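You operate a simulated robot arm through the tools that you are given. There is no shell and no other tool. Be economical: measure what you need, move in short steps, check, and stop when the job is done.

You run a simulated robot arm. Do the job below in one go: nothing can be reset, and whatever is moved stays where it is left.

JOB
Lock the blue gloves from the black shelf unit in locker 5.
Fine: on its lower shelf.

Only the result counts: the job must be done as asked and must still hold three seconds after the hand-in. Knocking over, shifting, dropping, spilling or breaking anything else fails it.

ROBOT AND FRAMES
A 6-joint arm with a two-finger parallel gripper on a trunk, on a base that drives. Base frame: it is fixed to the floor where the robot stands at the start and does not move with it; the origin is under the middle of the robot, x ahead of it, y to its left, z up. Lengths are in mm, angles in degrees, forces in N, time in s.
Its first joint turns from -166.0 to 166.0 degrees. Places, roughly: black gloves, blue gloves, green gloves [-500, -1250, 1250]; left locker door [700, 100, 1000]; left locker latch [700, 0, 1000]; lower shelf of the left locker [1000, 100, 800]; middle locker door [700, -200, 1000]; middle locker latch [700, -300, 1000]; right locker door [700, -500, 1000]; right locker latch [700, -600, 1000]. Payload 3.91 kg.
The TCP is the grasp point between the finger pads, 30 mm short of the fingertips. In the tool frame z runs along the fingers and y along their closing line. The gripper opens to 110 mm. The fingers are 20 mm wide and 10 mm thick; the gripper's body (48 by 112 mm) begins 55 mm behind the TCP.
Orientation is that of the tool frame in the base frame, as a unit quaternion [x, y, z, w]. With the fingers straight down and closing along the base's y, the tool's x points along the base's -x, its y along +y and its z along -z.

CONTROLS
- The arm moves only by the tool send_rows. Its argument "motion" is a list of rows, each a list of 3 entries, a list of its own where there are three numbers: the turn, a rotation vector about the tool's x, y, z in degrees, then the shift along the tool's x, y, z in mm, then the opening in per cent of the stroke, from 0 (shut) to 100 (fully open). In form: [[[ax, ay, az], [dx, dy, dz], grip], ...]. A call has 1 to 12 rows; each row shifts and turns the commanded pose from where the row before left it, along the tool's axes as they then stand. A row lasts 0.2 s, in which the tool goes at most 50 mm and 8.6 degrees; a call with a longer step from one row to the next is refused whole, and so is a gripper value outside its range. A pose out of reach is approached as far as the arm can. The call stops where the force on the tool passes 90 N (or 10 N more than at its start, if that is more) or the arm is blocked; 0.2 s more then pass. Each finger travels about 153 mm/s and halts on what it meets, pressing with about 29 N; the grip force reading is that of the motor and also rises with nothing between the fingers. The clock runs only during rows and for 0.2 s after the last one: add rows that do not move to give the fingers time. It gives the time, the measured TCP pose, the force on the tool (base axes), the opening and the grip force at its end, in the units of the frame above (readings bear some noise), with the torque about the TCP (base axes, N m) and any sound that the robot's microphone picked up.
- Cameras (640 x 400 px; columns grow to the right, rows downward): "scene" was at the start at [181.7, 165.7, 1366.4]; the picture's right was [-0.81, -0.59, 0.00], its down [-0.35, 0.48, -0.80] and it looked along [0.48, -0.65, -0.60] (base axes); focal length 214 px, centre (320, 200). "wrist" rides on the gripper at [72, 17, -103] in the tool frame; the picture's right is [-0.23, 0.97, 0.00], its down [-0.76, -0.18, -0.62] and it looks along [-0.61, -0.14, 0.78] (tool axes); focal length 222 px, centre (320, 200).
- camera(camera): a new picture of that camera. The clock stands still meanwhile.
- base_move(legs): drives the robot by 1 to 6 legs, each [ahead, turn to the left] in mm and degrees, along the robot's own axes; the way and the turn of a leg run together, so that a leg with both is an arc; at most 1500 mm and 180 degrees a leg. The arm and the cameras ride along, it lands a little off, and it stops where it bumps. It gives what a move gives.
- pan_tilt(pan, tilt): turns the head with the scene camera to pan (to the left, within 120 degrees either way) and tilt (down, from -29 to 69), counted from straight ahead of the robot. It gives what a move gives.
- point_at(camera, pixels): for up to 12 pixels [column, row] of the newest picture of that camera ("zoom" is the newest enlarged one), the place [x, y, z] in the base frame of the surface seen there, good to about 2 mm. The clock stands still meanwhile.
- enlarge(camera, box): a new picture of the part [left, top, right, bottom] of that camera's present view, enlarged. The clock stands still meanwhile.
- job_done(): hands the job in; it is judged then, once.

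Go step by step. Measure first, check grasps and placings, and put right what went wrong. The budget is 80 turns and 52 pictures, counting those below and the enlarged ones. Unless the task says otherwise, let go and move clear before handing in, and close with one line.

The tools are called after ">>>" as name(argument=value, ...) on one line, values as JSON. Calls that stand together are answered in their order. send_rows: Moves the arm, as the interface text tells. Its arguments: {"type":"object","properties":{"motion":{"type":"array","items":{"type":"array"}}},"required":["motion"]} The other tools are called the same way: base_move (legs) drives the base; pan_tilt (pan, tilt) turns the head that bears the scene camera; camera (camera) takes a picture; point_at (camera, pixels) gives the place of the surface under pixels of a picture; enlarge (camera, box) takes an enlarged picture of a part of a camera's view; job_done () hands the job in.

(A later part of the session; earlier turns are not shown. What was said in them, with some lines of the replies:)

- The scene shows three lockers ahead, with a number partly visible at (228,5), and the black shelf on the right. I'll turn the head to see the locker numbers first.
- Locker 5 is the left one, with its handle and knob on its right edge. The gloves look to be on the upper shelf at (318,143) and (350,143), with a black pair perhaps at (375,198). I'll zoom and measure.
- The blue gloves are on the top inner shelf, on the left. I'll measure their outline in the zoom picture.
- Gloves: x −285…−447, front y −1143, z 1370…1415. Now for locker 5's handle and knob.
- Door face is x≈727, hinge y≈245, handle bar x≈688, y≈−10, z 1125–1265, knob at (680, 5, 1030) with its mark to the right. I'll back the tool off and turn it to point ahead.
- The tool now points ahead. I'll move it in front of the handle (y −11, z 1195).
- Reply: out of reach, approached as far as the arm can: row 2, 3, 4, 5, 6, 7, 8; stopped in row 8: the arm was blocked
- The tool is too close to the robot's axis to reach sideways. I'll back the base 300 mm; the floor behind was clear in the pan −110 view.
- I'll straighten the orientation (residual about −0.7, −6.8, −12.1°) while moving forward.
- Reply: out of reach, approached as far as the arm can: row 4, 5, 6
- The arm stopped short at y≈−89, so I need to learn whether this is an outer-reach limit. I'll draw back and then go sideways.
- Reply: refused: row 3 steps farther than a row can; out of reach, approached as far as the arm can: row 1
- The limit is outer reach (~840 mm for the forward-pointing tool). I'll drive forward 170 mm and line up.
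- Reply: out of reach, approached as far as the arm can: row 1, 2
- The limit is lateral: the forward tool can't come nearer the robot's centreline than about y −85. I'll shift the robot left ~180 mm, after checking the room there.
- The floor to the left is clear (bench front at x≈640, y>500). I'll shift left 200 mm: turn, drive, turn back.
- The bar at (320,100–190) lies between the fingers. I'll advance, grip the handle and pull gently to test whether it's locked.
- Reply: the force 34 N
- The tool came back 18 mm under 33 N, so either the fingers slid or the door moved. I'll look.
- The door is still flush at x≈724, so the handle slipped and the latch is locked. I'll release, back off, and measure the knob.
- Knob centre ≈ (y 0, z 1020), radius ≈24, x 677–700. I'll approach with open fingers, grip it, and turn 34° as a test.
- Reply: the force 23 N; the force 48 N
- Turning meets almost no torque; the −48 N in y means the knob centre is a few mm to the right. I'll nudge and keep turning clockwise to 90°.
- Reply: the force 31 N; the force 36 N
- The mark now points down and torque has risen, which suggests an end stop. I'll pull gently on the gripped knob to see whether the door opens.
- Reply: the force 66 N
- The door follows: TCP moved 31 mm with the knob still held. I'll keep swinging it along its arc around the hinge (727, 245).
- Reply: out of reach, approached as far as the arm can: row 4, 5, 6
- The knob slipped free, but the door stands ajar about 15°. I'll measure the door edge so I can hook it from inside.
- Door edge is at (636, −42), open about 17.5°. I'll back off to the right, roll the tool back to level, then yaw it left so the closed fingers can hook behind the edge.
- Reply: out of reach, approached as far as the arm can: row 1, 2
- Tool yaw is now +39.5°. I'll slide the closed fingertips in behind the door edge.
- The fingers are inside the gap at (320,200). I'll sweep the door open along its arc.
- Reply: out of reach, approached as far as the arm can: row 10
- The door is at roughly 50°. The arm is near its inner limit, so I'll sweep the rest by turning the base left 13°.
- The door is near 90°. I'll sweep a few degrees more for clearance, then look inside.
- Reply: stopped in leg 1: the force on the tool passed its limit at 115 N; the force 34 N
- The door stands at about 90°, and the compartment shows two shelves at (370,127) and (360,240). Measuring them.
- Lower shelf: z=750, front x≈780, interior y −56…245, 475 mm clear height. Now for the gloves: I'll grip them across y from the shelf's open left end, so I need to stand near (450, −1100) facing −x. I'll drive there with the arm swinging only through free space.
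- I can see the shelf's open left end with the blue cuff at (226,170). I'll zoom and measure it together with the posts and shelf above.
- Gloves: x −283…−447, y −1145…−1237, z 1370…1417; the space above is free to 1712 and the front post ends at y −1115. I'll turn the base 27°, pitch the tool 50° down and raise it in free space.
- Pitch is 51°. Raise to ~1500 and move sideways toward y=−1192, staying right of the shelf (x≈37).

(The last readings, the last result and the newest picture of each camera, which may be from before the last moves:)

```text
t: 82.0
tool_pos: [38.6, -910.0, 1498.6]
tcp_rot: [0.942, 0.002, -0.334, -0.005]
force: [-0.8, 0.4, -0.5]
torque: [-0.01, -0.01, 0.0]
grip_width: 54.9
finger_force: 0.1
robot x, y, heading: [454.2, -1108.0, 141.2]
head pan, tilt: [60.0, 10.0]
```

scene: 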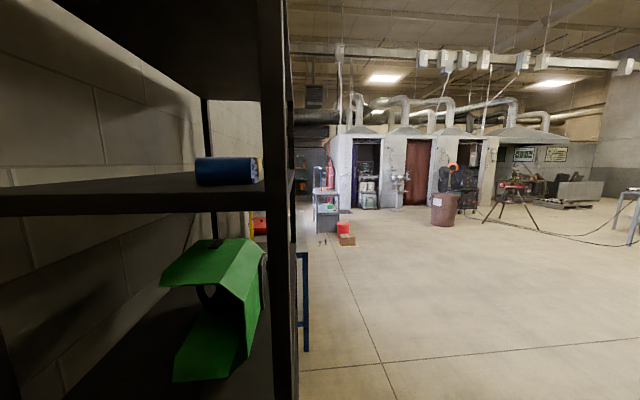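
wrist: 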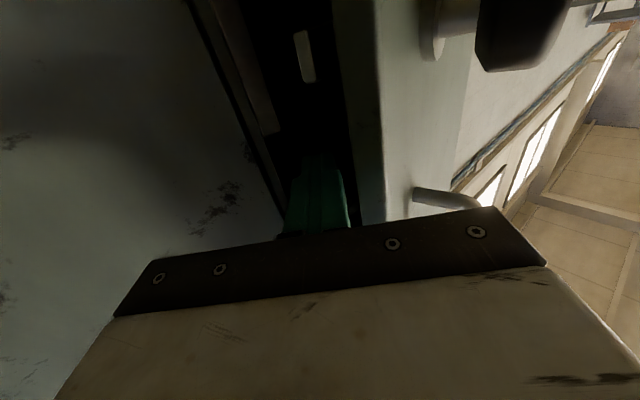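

>>> send_rows(motion=[[[0, 0, 0], [-30, 0, 25], 85], [[0, 0, 0], [-30, 0, 25], 85], [[0, 0, 0], [-30, 20, 25], 85], [[0, 0, 0], [-12, 40, 10], 85], [[0, 0, 0], [-5, 45, 4], 85], [[0, 0, 0], [0, 45, 0], 85], [[0, 0, 0], [0, 45, 0], 85], [[0, 0, 0], [0, 45, 0], 85], [[0, 0, 0], [0, 42, 0], 100], [[0, 0, 0], [0, 0, 0], 100]])

>>> camera(camera="wrist")

>>> camera(camera="scene")

```text
t: 84.2
tool_pos: [-99.4, -1192.5, 1494.1]
tcp_rot: [0.943, 0.003, -0.334, -0.004]
force: [0.4, 0.2, -0.1]
torque: [-0.01, -0.01, 0.01]
grip_width: 110.5
finger_force: 0.0
robot x, y, heading: [456.9, -1105.0, 141.0]
head pan, tilt: [60.0, 10.0]
```

```text
21 pictures are left
```

wrist: 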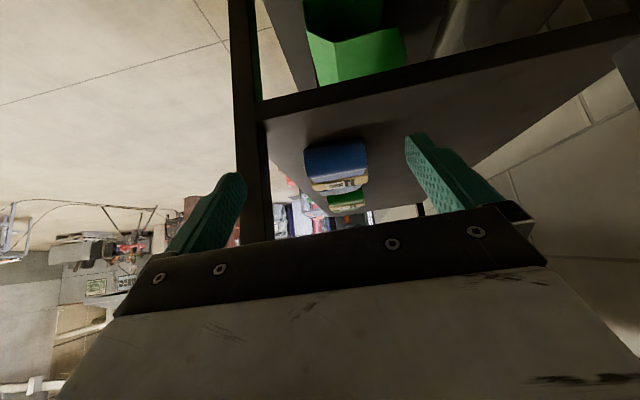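

```text
20 pictures are left
```

scene: 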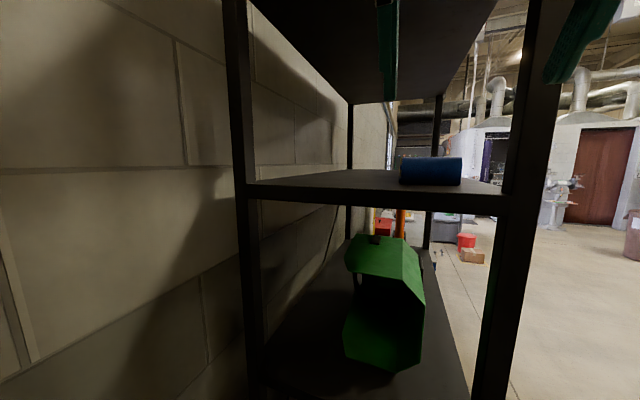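

The gloves sit between the fingers in the wrist view (335,165). I'll measure their sides precisely.

>>> point_at(camera="wrist", pixels=[[307, 160], [365, 155], [310, 185], [367, 180], [335, 150], [345, 186], [240, 150], [262, 150], [316, 190], [362, 189]])

>>> enlarge(camera="wrist", box=[280, 130, 400, 205])

```text
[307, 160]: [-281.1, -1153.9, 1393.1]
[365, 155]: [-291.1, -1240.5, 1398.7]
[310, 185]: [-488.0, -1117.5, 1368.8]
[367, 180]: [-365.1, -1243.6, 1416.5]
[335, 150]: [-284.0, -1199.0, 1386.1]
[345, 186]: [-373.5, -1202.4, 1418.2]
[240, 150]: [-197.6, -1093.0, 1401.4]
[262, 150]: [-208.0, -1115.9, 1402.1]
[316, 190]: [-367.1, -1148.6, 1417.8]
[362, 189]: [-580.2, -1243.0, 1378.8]
```

```text
5.33 times, centred on (340, 168) of wrist
```

zoom: 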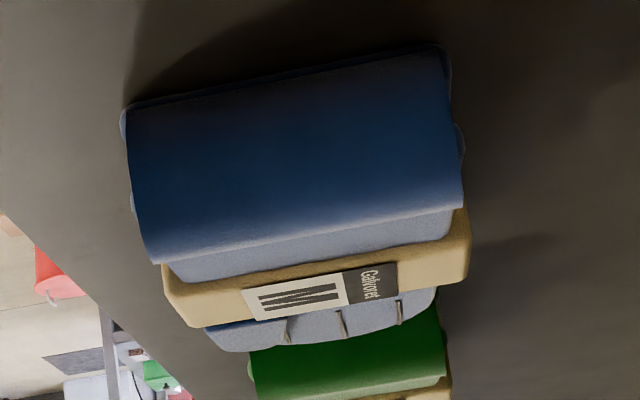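

The gloves are ~100 mm wide, centred at y≈−1194, so there is ~5 mm clearance per finger. I'll move over them, above z 1490.

>>> send_rows(motion=[[[0, 0, 0], [-32, 1.5, 26], 100], [[0, 0, 0], [-32, 0, 26], 100], [[0, 0, 0], [-32, 0, 26], 100], [[0, 0, 0], [-30, 0, 24], 100], [[0, 0, 0], [0, 0, 0], 100]])

>>> camera(camera="wrist")

```text
t: 85.3
tool_pos: [-261.3, -1193.8, 1493.1]
tcp_rot: [0.943, 0.004, -0.334, -0.003]
force: [0.3, -0.8, 0.6]
torque: [0.02, 0.02, -0.04]
grip_width: 110.0
finger_force: 0.1
robot x, y, heading: [453.9, -1107.7, 141.0]
head pan, tilt: [60.0, 10.0]
```

```text
18 pictures are left
```

wrist: 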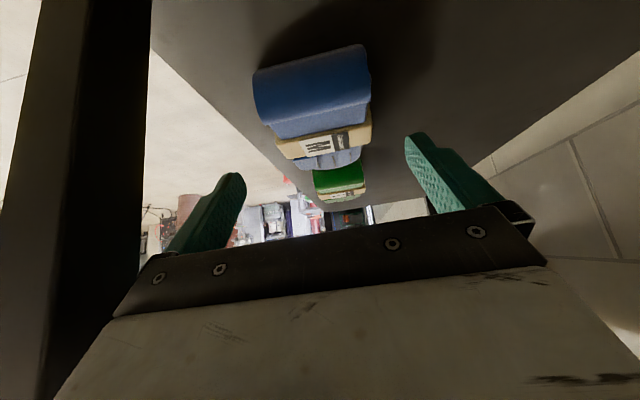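

Centred. Descending along the tool axis, watching the force.

>>> send_rows(motion=[[[0, 0, 0], [0, 0, 35], 100], [[0, 0, 0], [0, 0, 30], 100], [[0, 0, 0], [0, 0, 25], 100], [[0, 0, 0], [0, 0, 15], 100], [[0, 0, 0], [0, 0, 8], 100], [[0, 0, 0], [0, 0, 0], 100]])

>>> camera(camera="wrist")

```text
t: 86.8
tool_pos: [-333.4, -1193.4, 1406.4]
tcp_rot: [0.943, 0.004, -0.334, -0.004]
force: [0.0, -0.8, -0.7]
torque: [0.0, 0.02, -0.01]
grip_width: 109.9
finger_force: 0.1
robot x, y, heading: [453.4, -1106.6, 140.9]
head pan, tilt: [60.0, 10.0]
```

```text
17 pictures are left
```

wrist: 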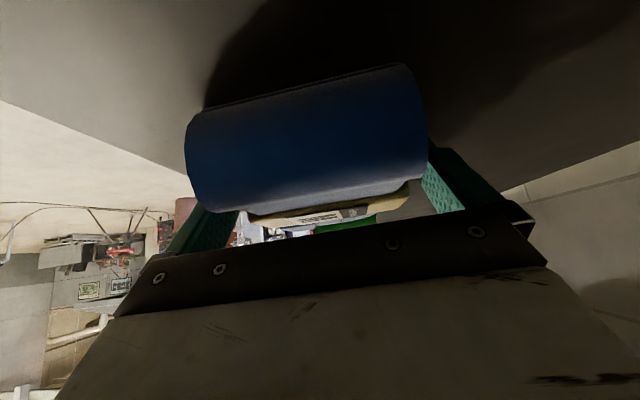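

The fingers straddle the gloves with no contact force. I'll close and check the grip, then lift a little.

>>> send_rows(motion=[[[0, 0, 0], [0, 0, 0], 60], [[0, 0, 0], [0, 0, 0], 40], [[0, 0, 0], [0, 0, 0], 40], [[0, 0, 0], [0, 0, 0], 40]])

>>> send_rows(motion=[[[0, 0, 0], [-7, 0, -8], 40], [[0, 0, 0], [-7, 0, -8], 40], [[0, 0, 0], [-10, 0, -12], 40], [[0, 0, 0], [-10, 0, -12], 40], [[0, 0, 0], [0, 0, 0], 40]])

>>> camera(camera="wrist")

```text
t: 87.8
tool_pos: [-332.7, -1193.7, 1405.6]
tcp_rot: [0.943, 0.003, -0.334, -0.004]
force: [0.1, -1.4, -0.9]
torque: [-0.17, -0.02, 0.0]
grip_width: 97.8
finger_force: 28.8
robot x, y, heading: [453.6, -1104.6, 140.8]
head pan, tilt: [60.0, 10.0]
```

```text
t: 89.0
tool_pos: [-334.1, -1194.3, 1456.8]
tcp_rot: [0.943, 0.004, -0.333, -0.004]
force: [0.4, 0.9, -3.5]
torque: [-0.02, -0.09, 0.01]
grip_width: 97.9
finger_force: 28.4
robot x, y, heading: [454.0, -1104.7, 140.8]
head pan, tilt: [60.0, 10.0]
```

```text
16 pictures are left
```

wrist: 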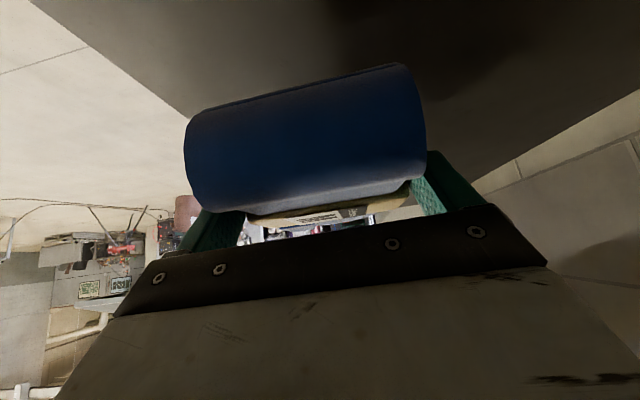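

The gloves are lifted level and held at 97.9 mm. I'll withdraw straight out along +x.

>>> send_rows(motion=[[[0, 0, 0], [22, 0, -18], 40], [[0, 0, 0], [30, 0, -24], 40], [[0, 0, 0], [34, 0, -27], 40], [[0, 0, 0], [34, 0, -27], 40], [[0, 0, 0], [34, 0, -27], 40], [[0, 0, 0], [34, 0, -27], 40], [[0, 0, 0], [30, 0, -24], 40], [[0, 0, 0], [0, 0, 0], 40]])

>>> camera(camera="wrist")

```text
t: 90.8
tool_pos: [-53.4, -1192.4, 1456.3]
tcp_rot: [0.943, 0.004, -0.334, -0.004]
force: [-0.7, -0.1, -3.5]
torque: [0.02, -0.12, -0.02]
grip_width: 98.0
finger_force: 28.9
robot x, y, heading: [456.9, -1104.0, 140.9]
head pan, tilt: [60.0, 10.0]
```

```text
15 pictures are left
```

wrist: 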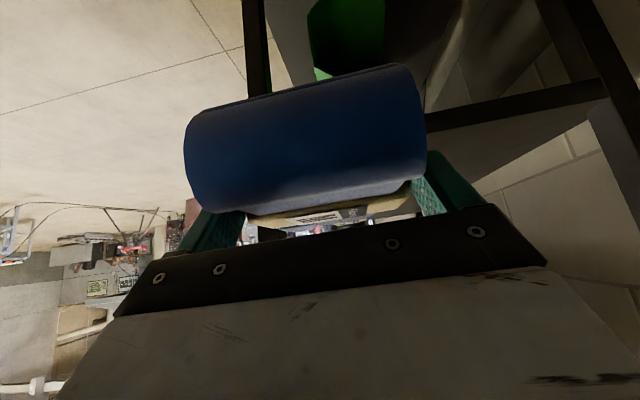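

The gloves are held and clear of the shelf. I'll back 100 mm, drive to about (30, 7), and turn counter-clockwise so the gloves swing on the side away from the open door.

>>> base_move(legs=[[-100, 0], [0, -27.8], [1278, 0]])

>>> base_move(legs=[[0, 104], [0, 85]])

>>> pan_tilt(pan=50, tilt=25)

>>> camera(camera="scene")

```text
t: 91.9
tool_pos: [5.0, -1229.4, 1454.7]
tcp_rot: [0.943, -0.001, -0.333, -0.006]
force: [0.6, -0.5, -2.1]
torque: [0.01, -0.1, 0.02]
grip_width: 97.5
finger_force: 28.7
robot x, y, heading: [519.4, -1149.3, 140.2]
head pan, tilt: [60.0, 10.0]
stopped in leg 1: the robot was blocked; the commanded pose is now the measured one
```

```text
t: 94.2
tool_pos: [145.9, -1496.6, 1456.2]
tcp_rot: [0.905, 0.269, -0.318, 0.083]
force: [9.3, 32.9, -0.9]
torque: [0.55, -0.2, -2.45]
grip_width: 109.8
finger_force: 29.0
robot x, y, heading: [519.5, -1148.0, 175.3]
head pan, tilt: [60.0, 10.0]
stopped in leg 1: the force on the tool passed its limit at 129 N (the readings are from after the stop); the commanded pose is now the measured one
```

```text
t: 95.0
tool_pos: [144.6, -1497.2, 1457.8]
tcp_rot: [0.905, 0.269, -0.319, 0.083]
force: [9.1, 41.4, -0.2]
torque: [0.77, -0.02, -3.29]
grip_width: 110.0
finger_force: 29.8
robot x, y, heading: [516.5, -1146.9, 175.3]
head pan, tilt: [50.0, 25.0]
```

```text
14 pictures are left
```

scene: 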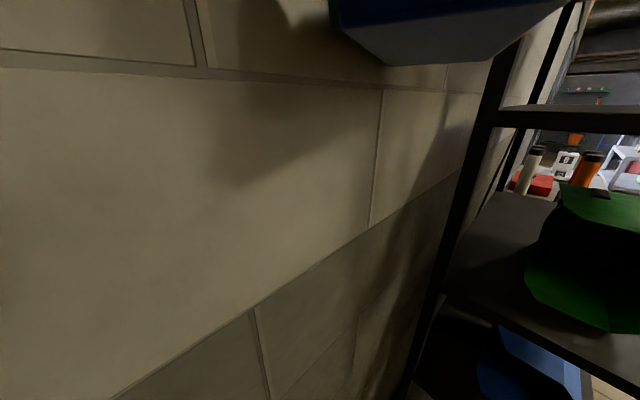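

Leg 1 was blocked by something behind the base, and the follow-up turn pressed the gloves against the wall. I must not batch moves like that. I'll look at the grip before moving anything.

>>> camera(camera="wrist")

```text
13 pictures are left
```

wrist: 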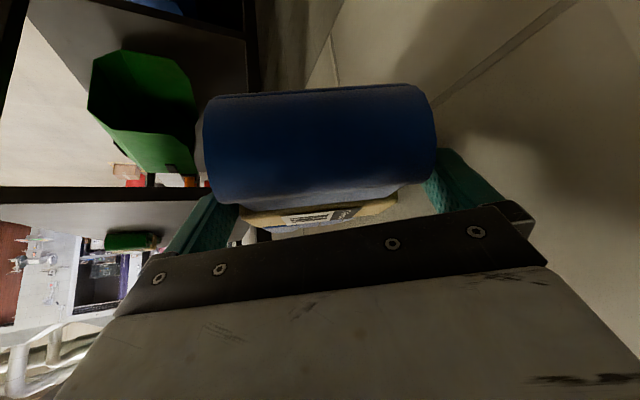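

The gloves have skewed ~8° in the grip, wedged by the wall, but are still held. I'll turn back 12° clockwise to relieve them and check.

>>> base_move(legs=[[0, -12]])

>>> camera(camera="wrist")

```text
t: 96.2
tool_pos: [79.8, -1415.5, 1457.6]
tcp_rot: [0.928, 0.175, -0.325, 0.051]
force: [-0.2, 0.8, -3.2]
torque: [0.03, -0.08, -0.01]
grip_width: 101.8
finger_force: 28.6
robot x, y, heading: [519.3, -1144.9, 163.4]
head pan, tilt: [50.0, 25.0]
```

```text
12 pictures are left
```

wrist: 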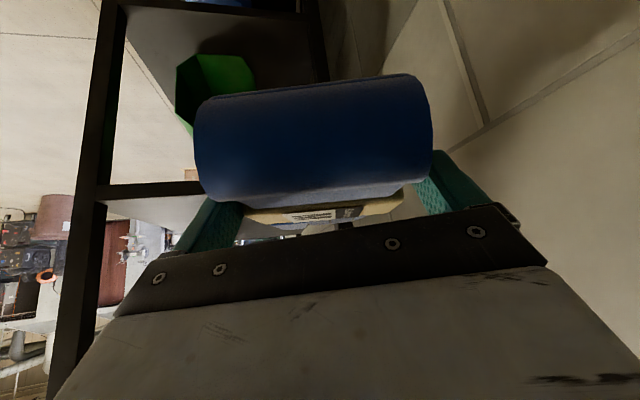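

The gloves are still firmly held (101.8 mm, 3 N weight) and free of the wall. I'll now turn toward (30, 7) and drive.

>>> base_move(legs=[[0, -50.4], [1252, 0]])

```text
t: 104.8
tool_pos: [-466.5, 165.9, 1457.0]
tcp_rot: [0.914, -0.236, -0.316, -0.092]
force: [-0.3, 0.6, -2.2]
torque: [-0.04, -0.06, 0.02]
grip_width: 100.5
finger_force: 29.2
robot x, y, heading: [22.0, 3.3, 113.4]
head pan, tilt: [50.0, 25.0]
```

>>> base_move(legs=[[0, 105], [0, 105.7]])

>>> pan_tilt(pan=38, tilt=30)

>>> camera(camera="scene")

```text
t: 114.0
tool_pos: [527.7, 99.7, 1456.5]
tcp_rot: [-0.005, 0.944, -0.009, 0.329]
force: [0.8, -0.3, -2.6]
torque: [-0.01, 0.12, 0.02]
grip_width: 100.3
finger_force: 29.1
robot x, y, heading: [18.3, 2.8, -37.1]
head pan, tilt: [50.0, 25.0]
```

```text
t: 114.7
tool_pos: [526.6, 99.6, 1455.9]
tcp_rot: [-0.003, 0.944, -0.009, 0.329]
force: [0.3, 0.0, -3.4]
torque: [0.03, 0.11, 0.03]
grip_width: 100.6
finger_force: 29.0
robot x, y, heading: [25.7, -0.6, -37.1]
head pan, tilt: [38.0, 30.0]
```

```text
11 pictures are left
```

scene: 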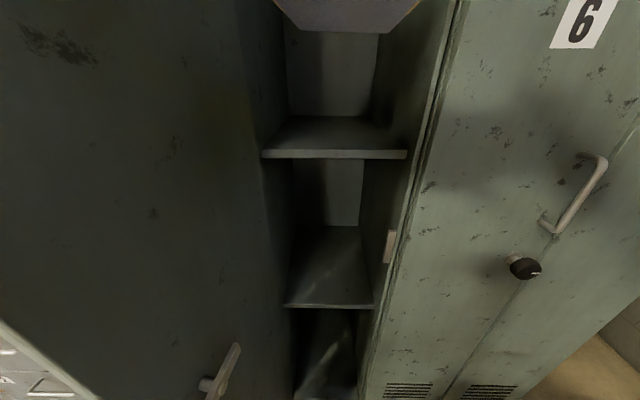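

Aligned in front of locker 5 (interior visible at (330,270)). I'll lower the gloves in front of the opening, advancing slightly.

>>> send_rows(motion=[[[0, 0, 0], [24, 0, 41], 40], [[0, 0, 0], [24, 0, 41], 40], [[0, 0, 0], [24, 0, 41], 40], [[0, 0, 0], [24, 0, 41], 40], [[0, 0, 0], [24, 0, 41], 40], [[0, 0, 0], [24, 0, 41], 40], [[0, 0, 0], [24, 0, 41], 40], [[0, 0, 0], [30, 0, 38], 40], [[0, 0, 0], [0, 0, 0], 40]])

```text
t: 116.7
tool_pos: [573.2, 92.5, 1077.6]
tcp_rot: [-0.004, 0.944, -0.011, 0.329]
force: [0.7, 0.0, -3.8]
torque: [0.03, 0.13, 0.03]
grip_width: 100.2
finger_force: 29.0
robot x, y, heading: [20.5, 2.8, -37.2]
head pan, tilt: [38.0, 30.0]
```

>>> send_rows(motion=[[[0, 0, 0], [28, 0, 38], 40], [[0, 0, 0], [28, 0, 38], 40], [[0, 0, 0], [28, 0, 38], 40], [[0, 0, 0], [28, 0, 38], 40], [[0, 0, 0], [28, 0, 38], 40], [[0, 0, 0], [0, 0, 0], 40]])

>>> camera(camera="scene")

```text
t: 118.1
tool_pos: [582.1, 86.6, 842.7]
tcp_rot: [-0.004, 0.944, -0.009, 0.329]
force: [0.5, 0.0, -2.5]
torque: [0.05, 0.12, -0.02]
grip_width: 100.2
finger_force: 28.9
robot x, y, heading: [20.7, -0.0, -37.2]
head pan, tilt: [38.0, 30.0]
```

```text
10 pictures are left
```

scene: 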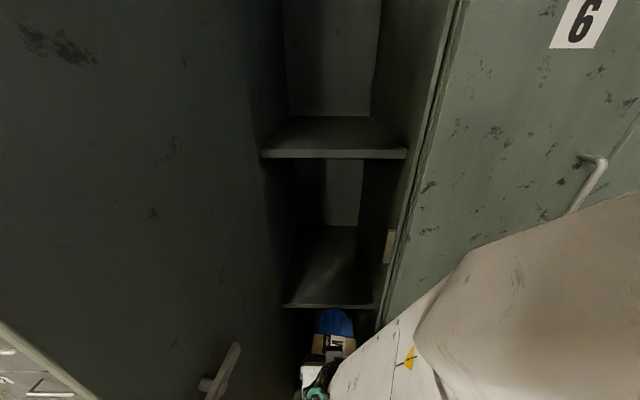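

The gloves are just in front of the opening at (333,330). I'll push in along +x at z≈842.

>>> send_rows(motion=[[[0, 0, 0], [-30, 2, 24], 40], [[0, 0, 0], [-30, 2, 24], 40], [[0, 0, 0], [-30, 2, 24], 40], [[0, 0, 0], [-30, 2, 24], 40], [[0, 0, 0], [-30, 2, 24], 40], [[0, 0, 0], [-30, 2, 24], 40], [[0, 0, 0], [-30, 2, 24], 40], [[0, 0, 0], [0, 0, 0], 40]])

```text
t: 119.9
tool_pos: [849.9, 102.0, 842.6]
tcp_rot: [-0.005, 0.944, -0.01, 0.329]
force: [-0.2, -1.1, -3.0]
torque: [0.02, 0.12, 0.01]
grip_width: 100.4
finger_force: 28.7
robot x, y, heading: [23.4, 2.5, -37.3]
head pan, tilt: [38.0, 30.0]
```

>>> send_rows(motion=[[[0, 0, 0], [-23.4, -2, 18.6], 40], [[0, 0, 0], [12.4, -1, 15.6], 40], [[0, 0, 0], [12.4, 0, 15.6], 40], [[0, 0, 0], [3.7, 0, 4.7], 40], [[0, 0, 0], [2.5, 0, 3.1], 40], [[0, 0, 0], [0, 0, 0], 40]])

>>> camera(camera="wrist")

```text
t: 121.3
tool_pos: [881.0, 97.1, 791.8]
tcp_rot: [-0.004, 0.944, -0.009, 0.329]
force: [-0.8, 0.4, -3.6]
torque: [0.02, 0.12, 0.0]
grip_width: 100.4
finger_force: 28.8
robot x, y, heading: [19.5, 4.2, -37.2]
head pan, tilt: [38.0, 30.0]
```

```text
9 pictures are left
```

wrist: 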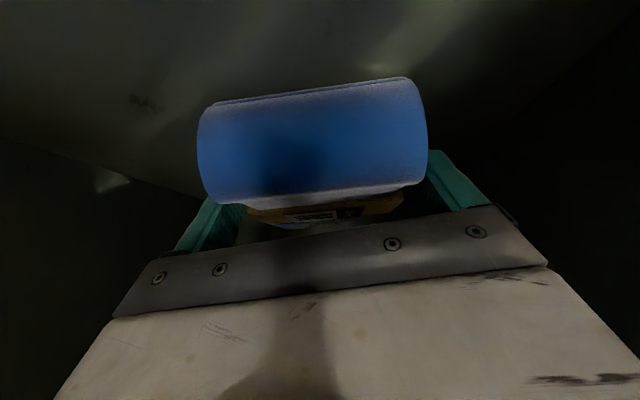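

Not touching yet. I'll lower in small steps until the weight comes off, stopping at about z 784.

>>> send_rows(motion=[[[0, 0, 0], [1.6, 0, 1.9], 40], [[0, 0, 0], [1.2, 0, 1.6], 40], [[0, 0, 0], [1.2, 0, 1.6], 40], [[0, 0, 0], [0, 0, 0], 40]])

```text
t: 122.3
tool_pos: [880.8, 98.6, 787.4]
tcp_rot: [-0.004, 0.944, -0.009, 0.331]
force: [-3.8, 4.3, 24.5]
torque: [-1.2, -0.81, -0.83]
grip_width: 100.7
finger_force: 29.2
robot x, y, heading: [22.8, -0.0, -37.1]
head pan, tilt: [38.0, 30.0]
```

Contact: 24 N upward, so the gloves rest on the shelf. I'll open fully and withdraw along the tool axis, then lift out.

>>> send_rows(motion=[[[0, 0, 0], [-0.6, 0, -0.8], 93], [[0, 0, 0], [0, 0, 0], 100], [[0, 0, 0], [0, 0, 0], 100], [[0, 0, 0], [0, 0, -10], 100], [[0, 0, 0], [0, 0, -20], 100], [[0, 0, 0], [0, 0, -35], 100], [[0, 0, 0], [0, 0, -40], 100], [[0, 0, 0], [0, 0, 0], 100]])

>>> camera(camera="wrist")

```text
t: 124.1
tool_pos: [816.3, 100.0, 869.6]
tcp_rot: [-0.003, 0.945, -0.009, 0.328]
force: [0.0, -0.2, -0.3]
torque: [0.02, -0.02, -0.01]
grip_width: 109.8
finger_force: 0.1
robot x, y, heading: [19.6, 1.1, -37.2]
head pan, tilt: [38.0, 30.0]
```

```text
8 pictures are left
```

wrist: 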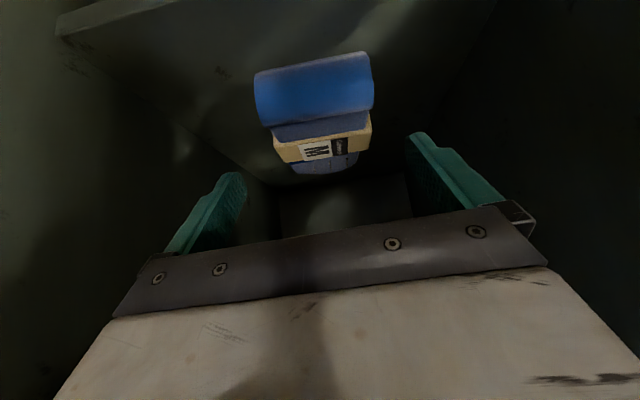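

The gloves lie flat on the lower shelf, free of the fingers. I'll withdraw out of the locker and close the fingers.

>>> send_rows(motion=[[[0, 0, 0], [30, 0, -24], 100], [[0, 0, 0], [36, 0, -29], 100], [[0, 0, 0], [36, 0, -29], 60], [[0, 0, 0], [36, 0, -29], 0], [[0, 0, 0], [36, 0, -29], 0], [[0, 0, 0], [20, 0, -16], 0], [[0, 0, 0], [-29, 0, -37], 0], [[0, 0, 0], [-29, 0, -37], 0], [[0, 0, 0], [-29, 0, -37], 0], [[0, 0, 0], [-29, 0, -37], 0], [[0, 0, 0], [0, 0, 0], 0]])

>>> camera(camera="scene")

```text
t: 126.5
tool_pos: [565.2, 102.9, 1057.8]
tcp_rot: [-0.005, 0.944, -0.008, 0.329]
force: [0.1, 0.2, 0.6]
torque: [-0.01, -0.02, -0.02]
grip_width: 0.0
finger_force: 28.7
robot x, y, heading: [16.5, -1.8, -37.1]
head pan, tilt: [38.0, 30.0]
```

```text
7 pictures are left
```

scene: 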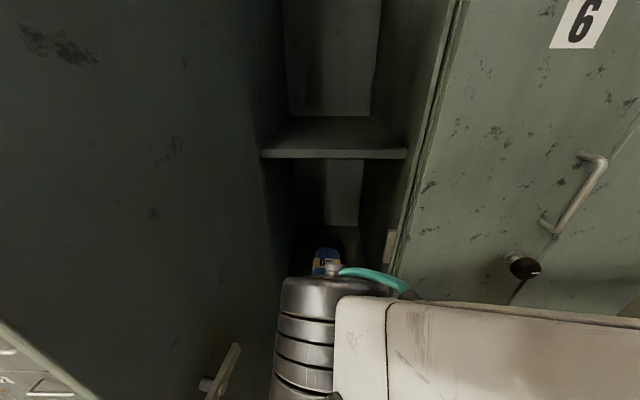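

The gloves are visible on the shelf at (327,262). I'll measure the open door's position for the closing push, and raise the tool to z≈1340.

>>> point_at(camera="scene", pixels=[[60, 200], [150, 200], [220, 200], [230, 100], [5, 330], [40, 350], [90, 390], [250, 250]])

>>> send_rows(motion=[[[0, 0, 0], [-29, 0, -37], 0], [[0, 0, 0], [-29, 0, -37], 0], [[0, 0, 0], [-29, 0, -37], 0], [[0, 0, 0], [-29, 0, -37], 0], [[0, 0, 0], [-29, 0, -37], 0], [[0, 0, 0], [-29, 0, -37], 0], [[0, 0, 0], [0, 0, 0], 0]])

```text
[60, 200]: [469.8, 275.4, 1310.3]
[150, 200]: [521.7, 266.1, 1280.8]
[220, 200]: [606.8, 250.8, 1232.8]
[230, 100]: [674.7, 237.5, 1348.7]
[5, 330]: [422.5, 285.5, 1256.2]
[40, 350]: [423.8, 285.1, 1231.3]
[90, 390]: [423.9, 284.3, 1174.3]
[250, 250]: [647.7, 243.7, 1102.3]
```

```text
t: 128.1
tool_pos: [561.9, 108.8, 1341.0]
tcp_rot: [-0.005, 0.944, -0.009, 0.33]
force: [0.9, 0.6, -0.1]
torque: [0.01, 0.03, 0.0]
grip_width: 0.0
finger_force: 28.9
robot x, y, heading: [21.8, 3.9, -37.1]
head pan, tilt: [38.0, 30.0]
```

The door stands at θ≈100° (edge near (427, 300)). I'll go around it: back away, turn left, drive up to its outer side.

>>> base_move(legs=[[0, -21.8], [-481, 0], [0, 28.9], [170, 0]])

```text
t: 134.6
tool_pos: [445.1, 502.2, 1339.2]
tcp_rot: [-0.065, 0.942, 0.011, 0.329]
force: [0.7, -0.2, 0.7]
torque: [0.03, 0.0, 0.01]
grip_width: 0.0
finger_force: 29.0
robot x, y, heading: [-75.8, 328.6, -29.8]
head pan, tilt: [38.0, 30.0]
```

>>> send_rows(motion=[[[4.65, 0, 5.85], [0, 0, 0], 0], [[4.65, 0, 5.85], [0, 0, 0], 0], [[4.65, 0, 5.85], [0, 0, 0], 0], [[4.65, 0, 5.85], [0, 0, 0], 0], [[0, 0, 0], [-11.7, -36.5, 9.3], 0], [[0, 0, 0], [-11.7, -36.5, 9.3], 0], [[0, 0, 0], [-11.7, -36.5, 9.3], 0], [[0, 0, 0], [-11.7, -36.5, 9.3], 0], [[0, 0, 0], [0, 0, 0], 0]])

>>> camera(camera="wrist")

```text
t: 136.6
tool_pos: [445.9, 343.8, 1343.0]
tcp_rot: [0.18, 0.925, -0.073, 0.326]
force: [-0.1, -0.4, -0.7]
torque: [0.02, 0.01, 0.03]
grip_width: 0.0
finger_force: 28.4
robot x, y, heading: [-80.4, 327.3, -29.5]
head pan, tilt: [38.0, 30.0]
```

```text
6 pictures are left
```

wrist: 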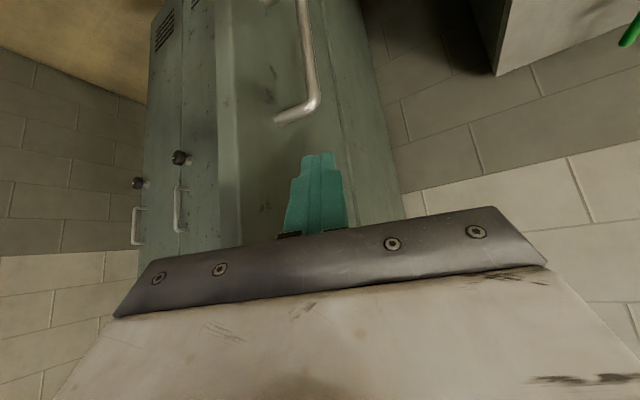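

The fingers are on the door's outer side above the handle. I'll push the door along its arc to about 50°.

>>> send_rows(motion=[[[0, 0, 0], [-5.5, -27, 4.4], 0], [[0, 0, 0], [-5.5, -27, 4.4], 0], [[0, 0, 0], [-11.4, -33, 9.1], 0], [[0, 0, 0], [-11.4, -33, 9.1], 0], [[0, 0, 0], [-17.7, -27.7, 14.1], 0], [[0, 0, 0], [-17.7, -27.7, 14.1], 0], [[0, 0, 0], [-22.5, -21.7, 17.9], 0], [[0, 0, 0], [-22.5, -21.7, 17.9], 0], [[0, 0, 0], [0, 0, 0], 0]])

```text
t: 138.6
tool_pos: [496.8, 87.8, 1349.0]
tcp_rot: [0.179, 0.925, -0.073, 0.327]
force: [-1.3, -0.1, 0.1]
torque: [0.02, -0.01, -0.04]
grip_width: 0.1
finger_force: 29.0
robot x, y, heading: [-79.1, 327.3, -29.4]
head pan, tilt: [38.0, 30.0]
```

On track. Continuing to push it nearly shut, then fully with gentle pressure.

>>> send_rows(motion=[[[0, 0, 0], [-26, -12.5, 20.8], 0], [[0, 0, 0], [-26, -12.5, 20.8], 0], [[0, 0, 0], [-28, -3.6, 22.4], 0], [[0, 0, 0], [-28, -3.6, 22.4], 0], [[0, 0, 0], [-24, 4.5, 19], 0], [[0, 0, 0], [-20, 4, 16], 0], [[0, 0, 0], [-12, 3, 9], 0], [[0, 0, 0], [-10, 3, 8], 0], [[0, 0, 0], [-6, 2, 5], 0], [[0, 0, 0], [-6, 2, 5], 0], [[0, 0, 0], [0, 0, 0], 0]])

>>> pan_tilt(pan=10, tilt=25)

>>> camera(camera="scene")

```text
t: 140.3
tool_pos: [675.6, -11.2, 1351.3]
tcp_rot: [0.181, 0.928, -0.072, 0.317]
force: [-46.9, 15.4, 8.9]
torque: [0.26, 0.57, 0.34]
grip_width: 0.0
finger_force: 29.2
robot x, y, heading: [-79.5, 326.4, -29.8]
head pan, tilt: [38.0, 30.0]
stopped in row 8: the force on the tool passed its limit at 115 N (the readings are from after the stop); the commanded pose is now the measured one
```

```text
t: 141.2
tool_pos: [676.2, -10.6, 1350.0]
tcp_rot: [0.181, 0.928, -0.073, 0.317]
force: [-64.5, 18.9, 14.4]
torque: [0.28, 0.79, 0.36]
grip_width: 0.0
finger_force: 29.2
robot x, y, heading: [-78.2, 328.0, -29.7]
head pan, tilt: [10.0, 25.0]
```

```text
5 pictures are left
```

scene: 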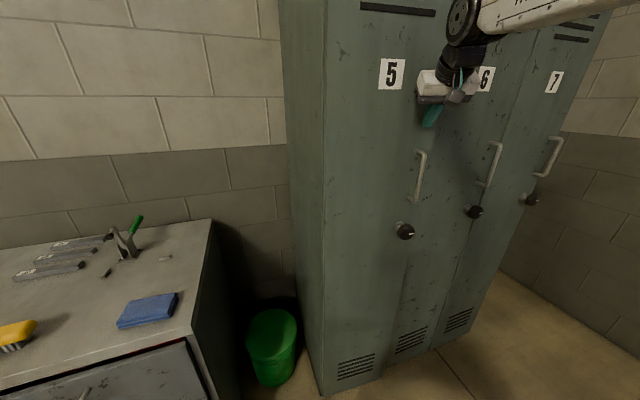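

The door appears flush. I'll measure it against locker 6 and get the knob.

>>> point_at(camera="scene", pixels=[[340, 200], [395, 270], [425, 240], [460, 250], [404, 231], [399, 228], [409, 233], [400, 340], [390, 130]])

>>> enlarge(camera="scene", box=[370, 180, 450, 260])

```text
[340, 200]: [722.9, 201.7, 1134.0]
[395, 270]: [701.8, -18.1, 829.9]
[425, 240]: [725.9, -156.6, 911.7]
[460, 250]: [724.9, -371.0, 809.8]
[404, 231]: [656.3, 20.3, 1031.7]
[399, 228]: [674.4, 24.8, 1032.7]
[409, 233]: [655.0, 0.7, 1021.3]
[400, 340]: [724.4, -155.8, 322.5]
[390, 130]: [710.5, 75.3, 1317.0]
```

```text
5.00 times, centred on (410, 220) of scene
```

zoom: 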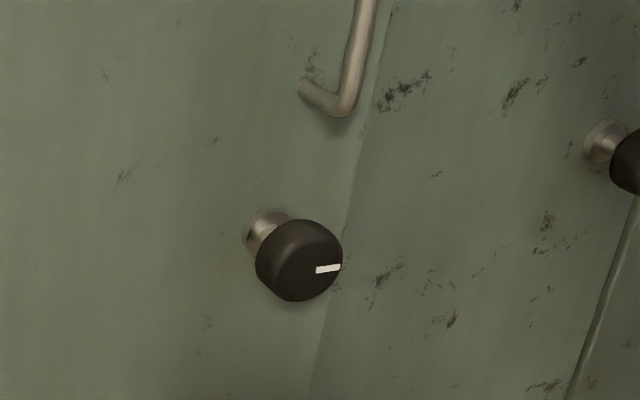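

The knob's mark is back at "right", its bolt is out, and the door sits ~22 mm short at the knob (x 655 instead of 677), so the bolt rests on the frame. I must hold the knob turned, push the door home, then turn it back. First I retreat and level the tool.

>>> send_rows(motion=[[[0, 0, 0], [31, -17, -24], 0], [[0, 0, 0], [31, -17, -24], 0], [[0, 0, 0], [31, -17, -24], 50], [[-3.06, -7.37, -1.3], [0, 0, 0], 85], [[-3.06, -7.37, -1.3], [0, 0, 0], 85], [[-3.06, -7.37, -1.3], [0, 0, 0], 85], [[-3.06, -7.37, -1.3], [0, 0, 0], 85], [[-3.06, -7.37, -1.3], [0, 0, 0], 85], [[-3.06, -7.37, -1.3], [0, 0, 0], 85], [[-3.06, -7.37, -1.3], [0, 0, 0], 85], [[0, 0, 0], [0, 0, 0], 85]])

```text
t: 143.6
tool_pos: [552.6, -13.9, 1347.8]
tcp_rot: [-0.001, 0.707, 0.0, 0.707]
force: [0.2, 0.2, 0.5]
torque: [0.01, -0.02, 0.0]
grip_width: 93.6
finger_force: 0.0
robot x, y, heading: [-78.2, 328.2, -29.7]
head pan, tilt: [10.0, 25.0]
```

>>> send_rows(motion=[[[0, 0, 0], [47, 4, 0], 85], [[0, 0, 0], [47, 4, 0], 85], [[0, 0, 0], [47, 4, 0], 85], [[0, 0, 0], [47, 4, 0], 85], [[0, 0, 0], [47, 0, 0], 85], [[0, 0, 0], [47, 0, 0], 85], [[0, 0, 0], [46, 0, 0], 85], [[0, 0, 0], [0, 0, 30], 85], [[0, 0, 0], [0, 0, 0], 85]])

>>> camera(camera="wrist")

```text
t: 145.6
tool_pos: [602.2, -13.1, 1024.5]
tcp_rot: [0.001, 0.707, -0.001, 0.707]
force: [-0.2, -0.6, 0.1]
torque: [0.02, -0.01, 0.02]
grip_width: 93.2
finger_force: 0.1
out of reach, approached as far as the arm can: row 5, 6, 7
robot x, y, heading: [-83.2, 326.6, -29.6]
head pan, tilt: [10.0, 25.0]
```

```text
3 pictures are left
```

wrist: 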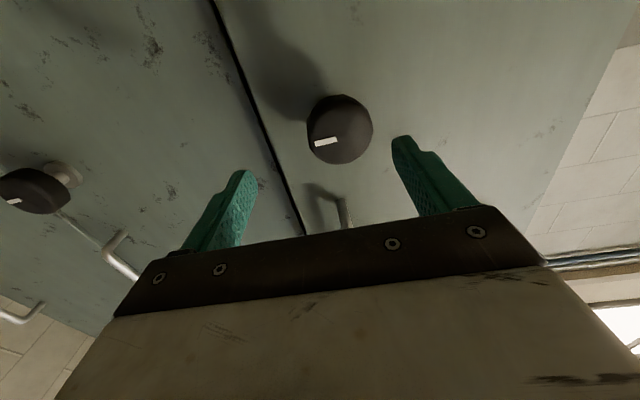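

>>> point_at(camera="wrist", pixels=[[340, 130], [313, 138], [367, 122], [338, 100], [342, 158], [326, 142], [200, 130], [420, 60]])

```text
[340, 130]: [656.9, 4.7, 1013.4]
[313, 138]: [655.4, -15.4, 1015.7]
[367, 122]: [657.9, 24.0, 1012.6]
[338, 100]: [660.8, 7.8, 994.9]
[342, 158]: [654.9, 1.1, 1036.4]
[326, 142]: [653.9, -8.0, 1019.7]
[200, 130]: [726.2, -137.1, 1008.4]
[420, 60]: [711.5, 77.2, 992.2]
```

Knob centre is (656, 4, 1018). Moving in around it to grip.

>>> send_rows(motion=[[[0, 0, 0], [2, 8, 10], 85], [[0, 0, 0], [3, 8, 15], 85], [[0, 0, 0], [0, 0, 20], 85], [[0, 0, 0], [0, 0, 17], 85], [[0, 0, 0], [0, 0, 0], 85]])

```text
t: 146.8
tool_pos: [665.4, 2.3, 1020.3]
tcp_rot: [0.001, 0.707, 0.0, 0.707]
force: [0.6, 0.2, -0.6]
torque: [0.0, 0.02, -0.05]
grip_width: 93.3
finger_force: 0.0
robot x, y, heading: [-79.3, 330.3, -29.6]
head pan, tilt: [10.0, 25.0]
```

In position; gripping and turning clockwise.

>>> send_rows(motion=[[[0, 0, 0], [0, 0, 0], 0], [[0, 0, 0], [0, 0, 0], 0], [[0, 0, 0], [0, 0, 0], 0], [[0, 0, 8.2], [0, 0, 0], 0], [[0, 0, 8.2], [0, 0, 0], 0], [[0, 0, 8.2], [0, 0, 0], 0], [[0, 0, 8.2], [0, 0, 0], 0], [[0, 0, 8.2], [0, 0, 0], 0], [[0, 0, 8.2], [0, 0, 0], 0], [[0, 0, 8.2], [0, 0, 0], 0], [[0, 0, 0], [0, 0, 0], 0]])

```text
t: 149.2
tool_pos: [664.9, 2.4, 1020.1]
tcp_rot: [0.342, 0.62, 0.339, 0.62]
force: [0.2, -6.2, 0.3]
torque: [0.09, 0.88, -0.5]
grip_width: 50.8
finger_force: 44.8
robot x, y, heading: [-77.9, 329.2, -29.8]
head pan, tilt: [10.0, 25.0]
```

Turned ~57° with the grip holding. Finish to 90°, then push the door home while holding the knob.

>>> send_rows(motion=[[[0, 0, 8.2], [0, 0, 0], 0], [[0, 0, 8.2], [0, 0, 0], 0], [[0, 0, 8.2], [0, 0, 0], 0], [[0, 0, 8], [0, 0, 0], 0], [[0, 0, 0], [-1.2, 0, 5], 0], [[0, 0, 0], [-1.2, 0, 5], 0], [[0, 0, 0], [-1.2, 0, 5], 0], [[0, 0, 0], [-1, 0, 5], 0], [[0, 0, 0], [0, 0, 3], 0], [[0, 0, 0], [0, 0, 3], 0], [[0, 0, 0], [0, 0, 0], 0]])

```text
t: 151.6
tool_pos: [687.5, -1.3, 1019.8]
tcp_rot: [0.502, 0.5, 0.499, 0.499]
force: [-47.5, 6.7, -3.8]
torque: [-0.67, -0.66, 0.33]
grip_width: 49.8
finger_force: 45.1
robot x, y, heading: [-79.8, 328.2, -30.0]
head pan, tilt: [10.0, 25.0]
```

The TCP reached x=687.5 with 47 N against the stop, so the door is fully home. Now turn the knob back to lock.

>>> send_rows(motion=[[[0, 0, -8.2], [0, 0, 0], 0], [[0, 0, -8.2], [0, 0, 0], 0], [[0, 0, -8.2], [0, 0, 0], 0], [[0, 0, -8.2], [0, 0, 0], 0], [[0, 0, -8.2], [0, 0, 0], 0], [[0, 0, -8.2], [0, 0, 0], 0], [[0, 0, -8.2], [0, 0, 0], 0], [[0, 0, -8.2], [0, 0, 0], 0], [[0, 0, -8.2], [0, 0, 0], 0], [[0, 0, -8.2], [0, 0, 0], 0], [[0, 0, -8.2], [0, 0, 0], 0], [[0, 0, 0], [0, 0, 0], 0]])

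```text
t: 154.2
tool_pos: [688.2, -1.5, 1020.4]
tcp_rot: [0.0, 0.708, -0.001, 0.706]
force: [-55.5, -0.9, -9.3]
torque: [-0.01, 0.26, -0.58]
grip_width: 50.1
finger_force: 44.5
robot x, y, heading: [-78.4, 329.0, -29.8]
head pan, tilt: [10.0, 25.0]
```

Turned back to 0°. A gentle pull test while still gripping.

>>> send_rows(motion=[[[0, 0, 0], [0, 0, -6], 0], [[0, 0, 0], [0, 0, -5], 0], [[0, 0, 0], [0, 0, -3], 0], [[0, 0, 0], [0, 0, 0], 0]])

>>> enlarge(camera="scene", box=[360, 170, 456, 270])

```text
t: 155.2
tool_pos: [680.1, -0.8, 1021.2]
tcp_rot: [-0.003, 0.707, 0.0, 0.708]
force: [69.2, 4.7, -5.4]
torque: [-0.04, -0.09, -1.21]
grip_width: 50.2
finger_force: 45.6
robot x, y, heading: [-80.4, 327.2, -29.7]
head pan, tilt: [10.0, 25.0]
```

```text
4.00 times, centred on (408, 220) of scene
```

zoom: 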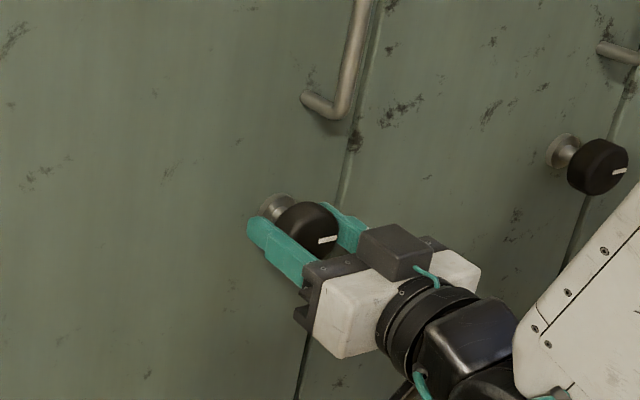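

The door holds against a 69 N pull and the mark points right, so it's locked. I'll release the knob and back clear.

>>> send_rows(motion=[[[0, 0, 0], [0, 0, 5], 0], [[0, 0, 0], [0, 0, 0], 85], [[0, 0, 0], [0, 0, 0], 85], [[0, 0, 0], [0, 0, 0], 85], [[0, 0, 0], [0, 0, -30], 85], [[0, 0, 0], [0, 0, -40], 85], [[0, 0, 0], [0, 0, -35], 85], [[0, 0, 0], [0, 0, 0], 85]])

>>> enlarge(camera="scene", box=[360, 170, 456, 270])

>>> point_at(camera="zoom", pixels=[[100, 200], [300, 150], [310, 230], [250, 350], [400, 60]])

```text
t: 157.0
tool_pos: [580.3, -4.1, 1019.4]
tcp_rot: [-0.001, 0.707, -0.001, 0.707]
force: [0.0, -0.1, -0.5]
torque: [-0.01, 0.0, 0.03]
grip_width: 93.7
finger_force: 0.0
out of reach, approached as far as the arm can: row 7
robot x, y, heading: [-76.4, 324.0, -29.7]
head pan, tilt: [10.0, 25.0]
```

```text
4.00 times, centred on (408, 220) of scene
```

zoom: 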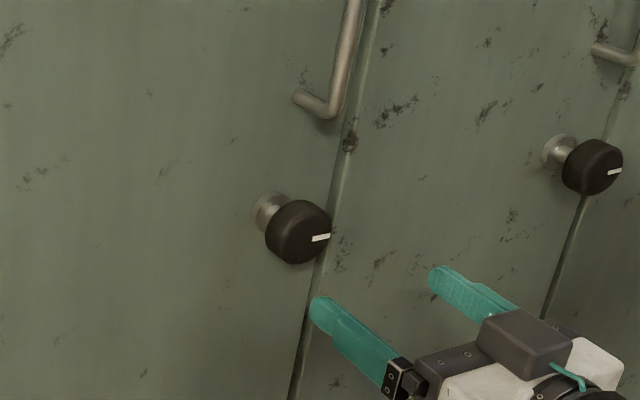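

```text
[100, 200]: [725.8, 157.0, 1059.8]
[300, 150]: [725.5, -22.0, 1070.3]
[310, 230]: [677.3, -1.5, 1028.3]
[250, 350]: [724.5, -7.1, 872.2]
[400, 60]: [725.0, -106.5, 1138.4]
```

The door is flush with locker 6 (x≈725), the knob is in its locked position, and the gripper is clear. Handing in.

>>> job_done()

```text
The job is handed in.
```

The blue gloves are on the lower shelf of locker 5, and its door is shut and locked: it held against a 69 N pull. One possible problem is that the base bumped something behind it near (519, −1149) while I was carrying the gloves. I never looked to see what it was or whether it moved.
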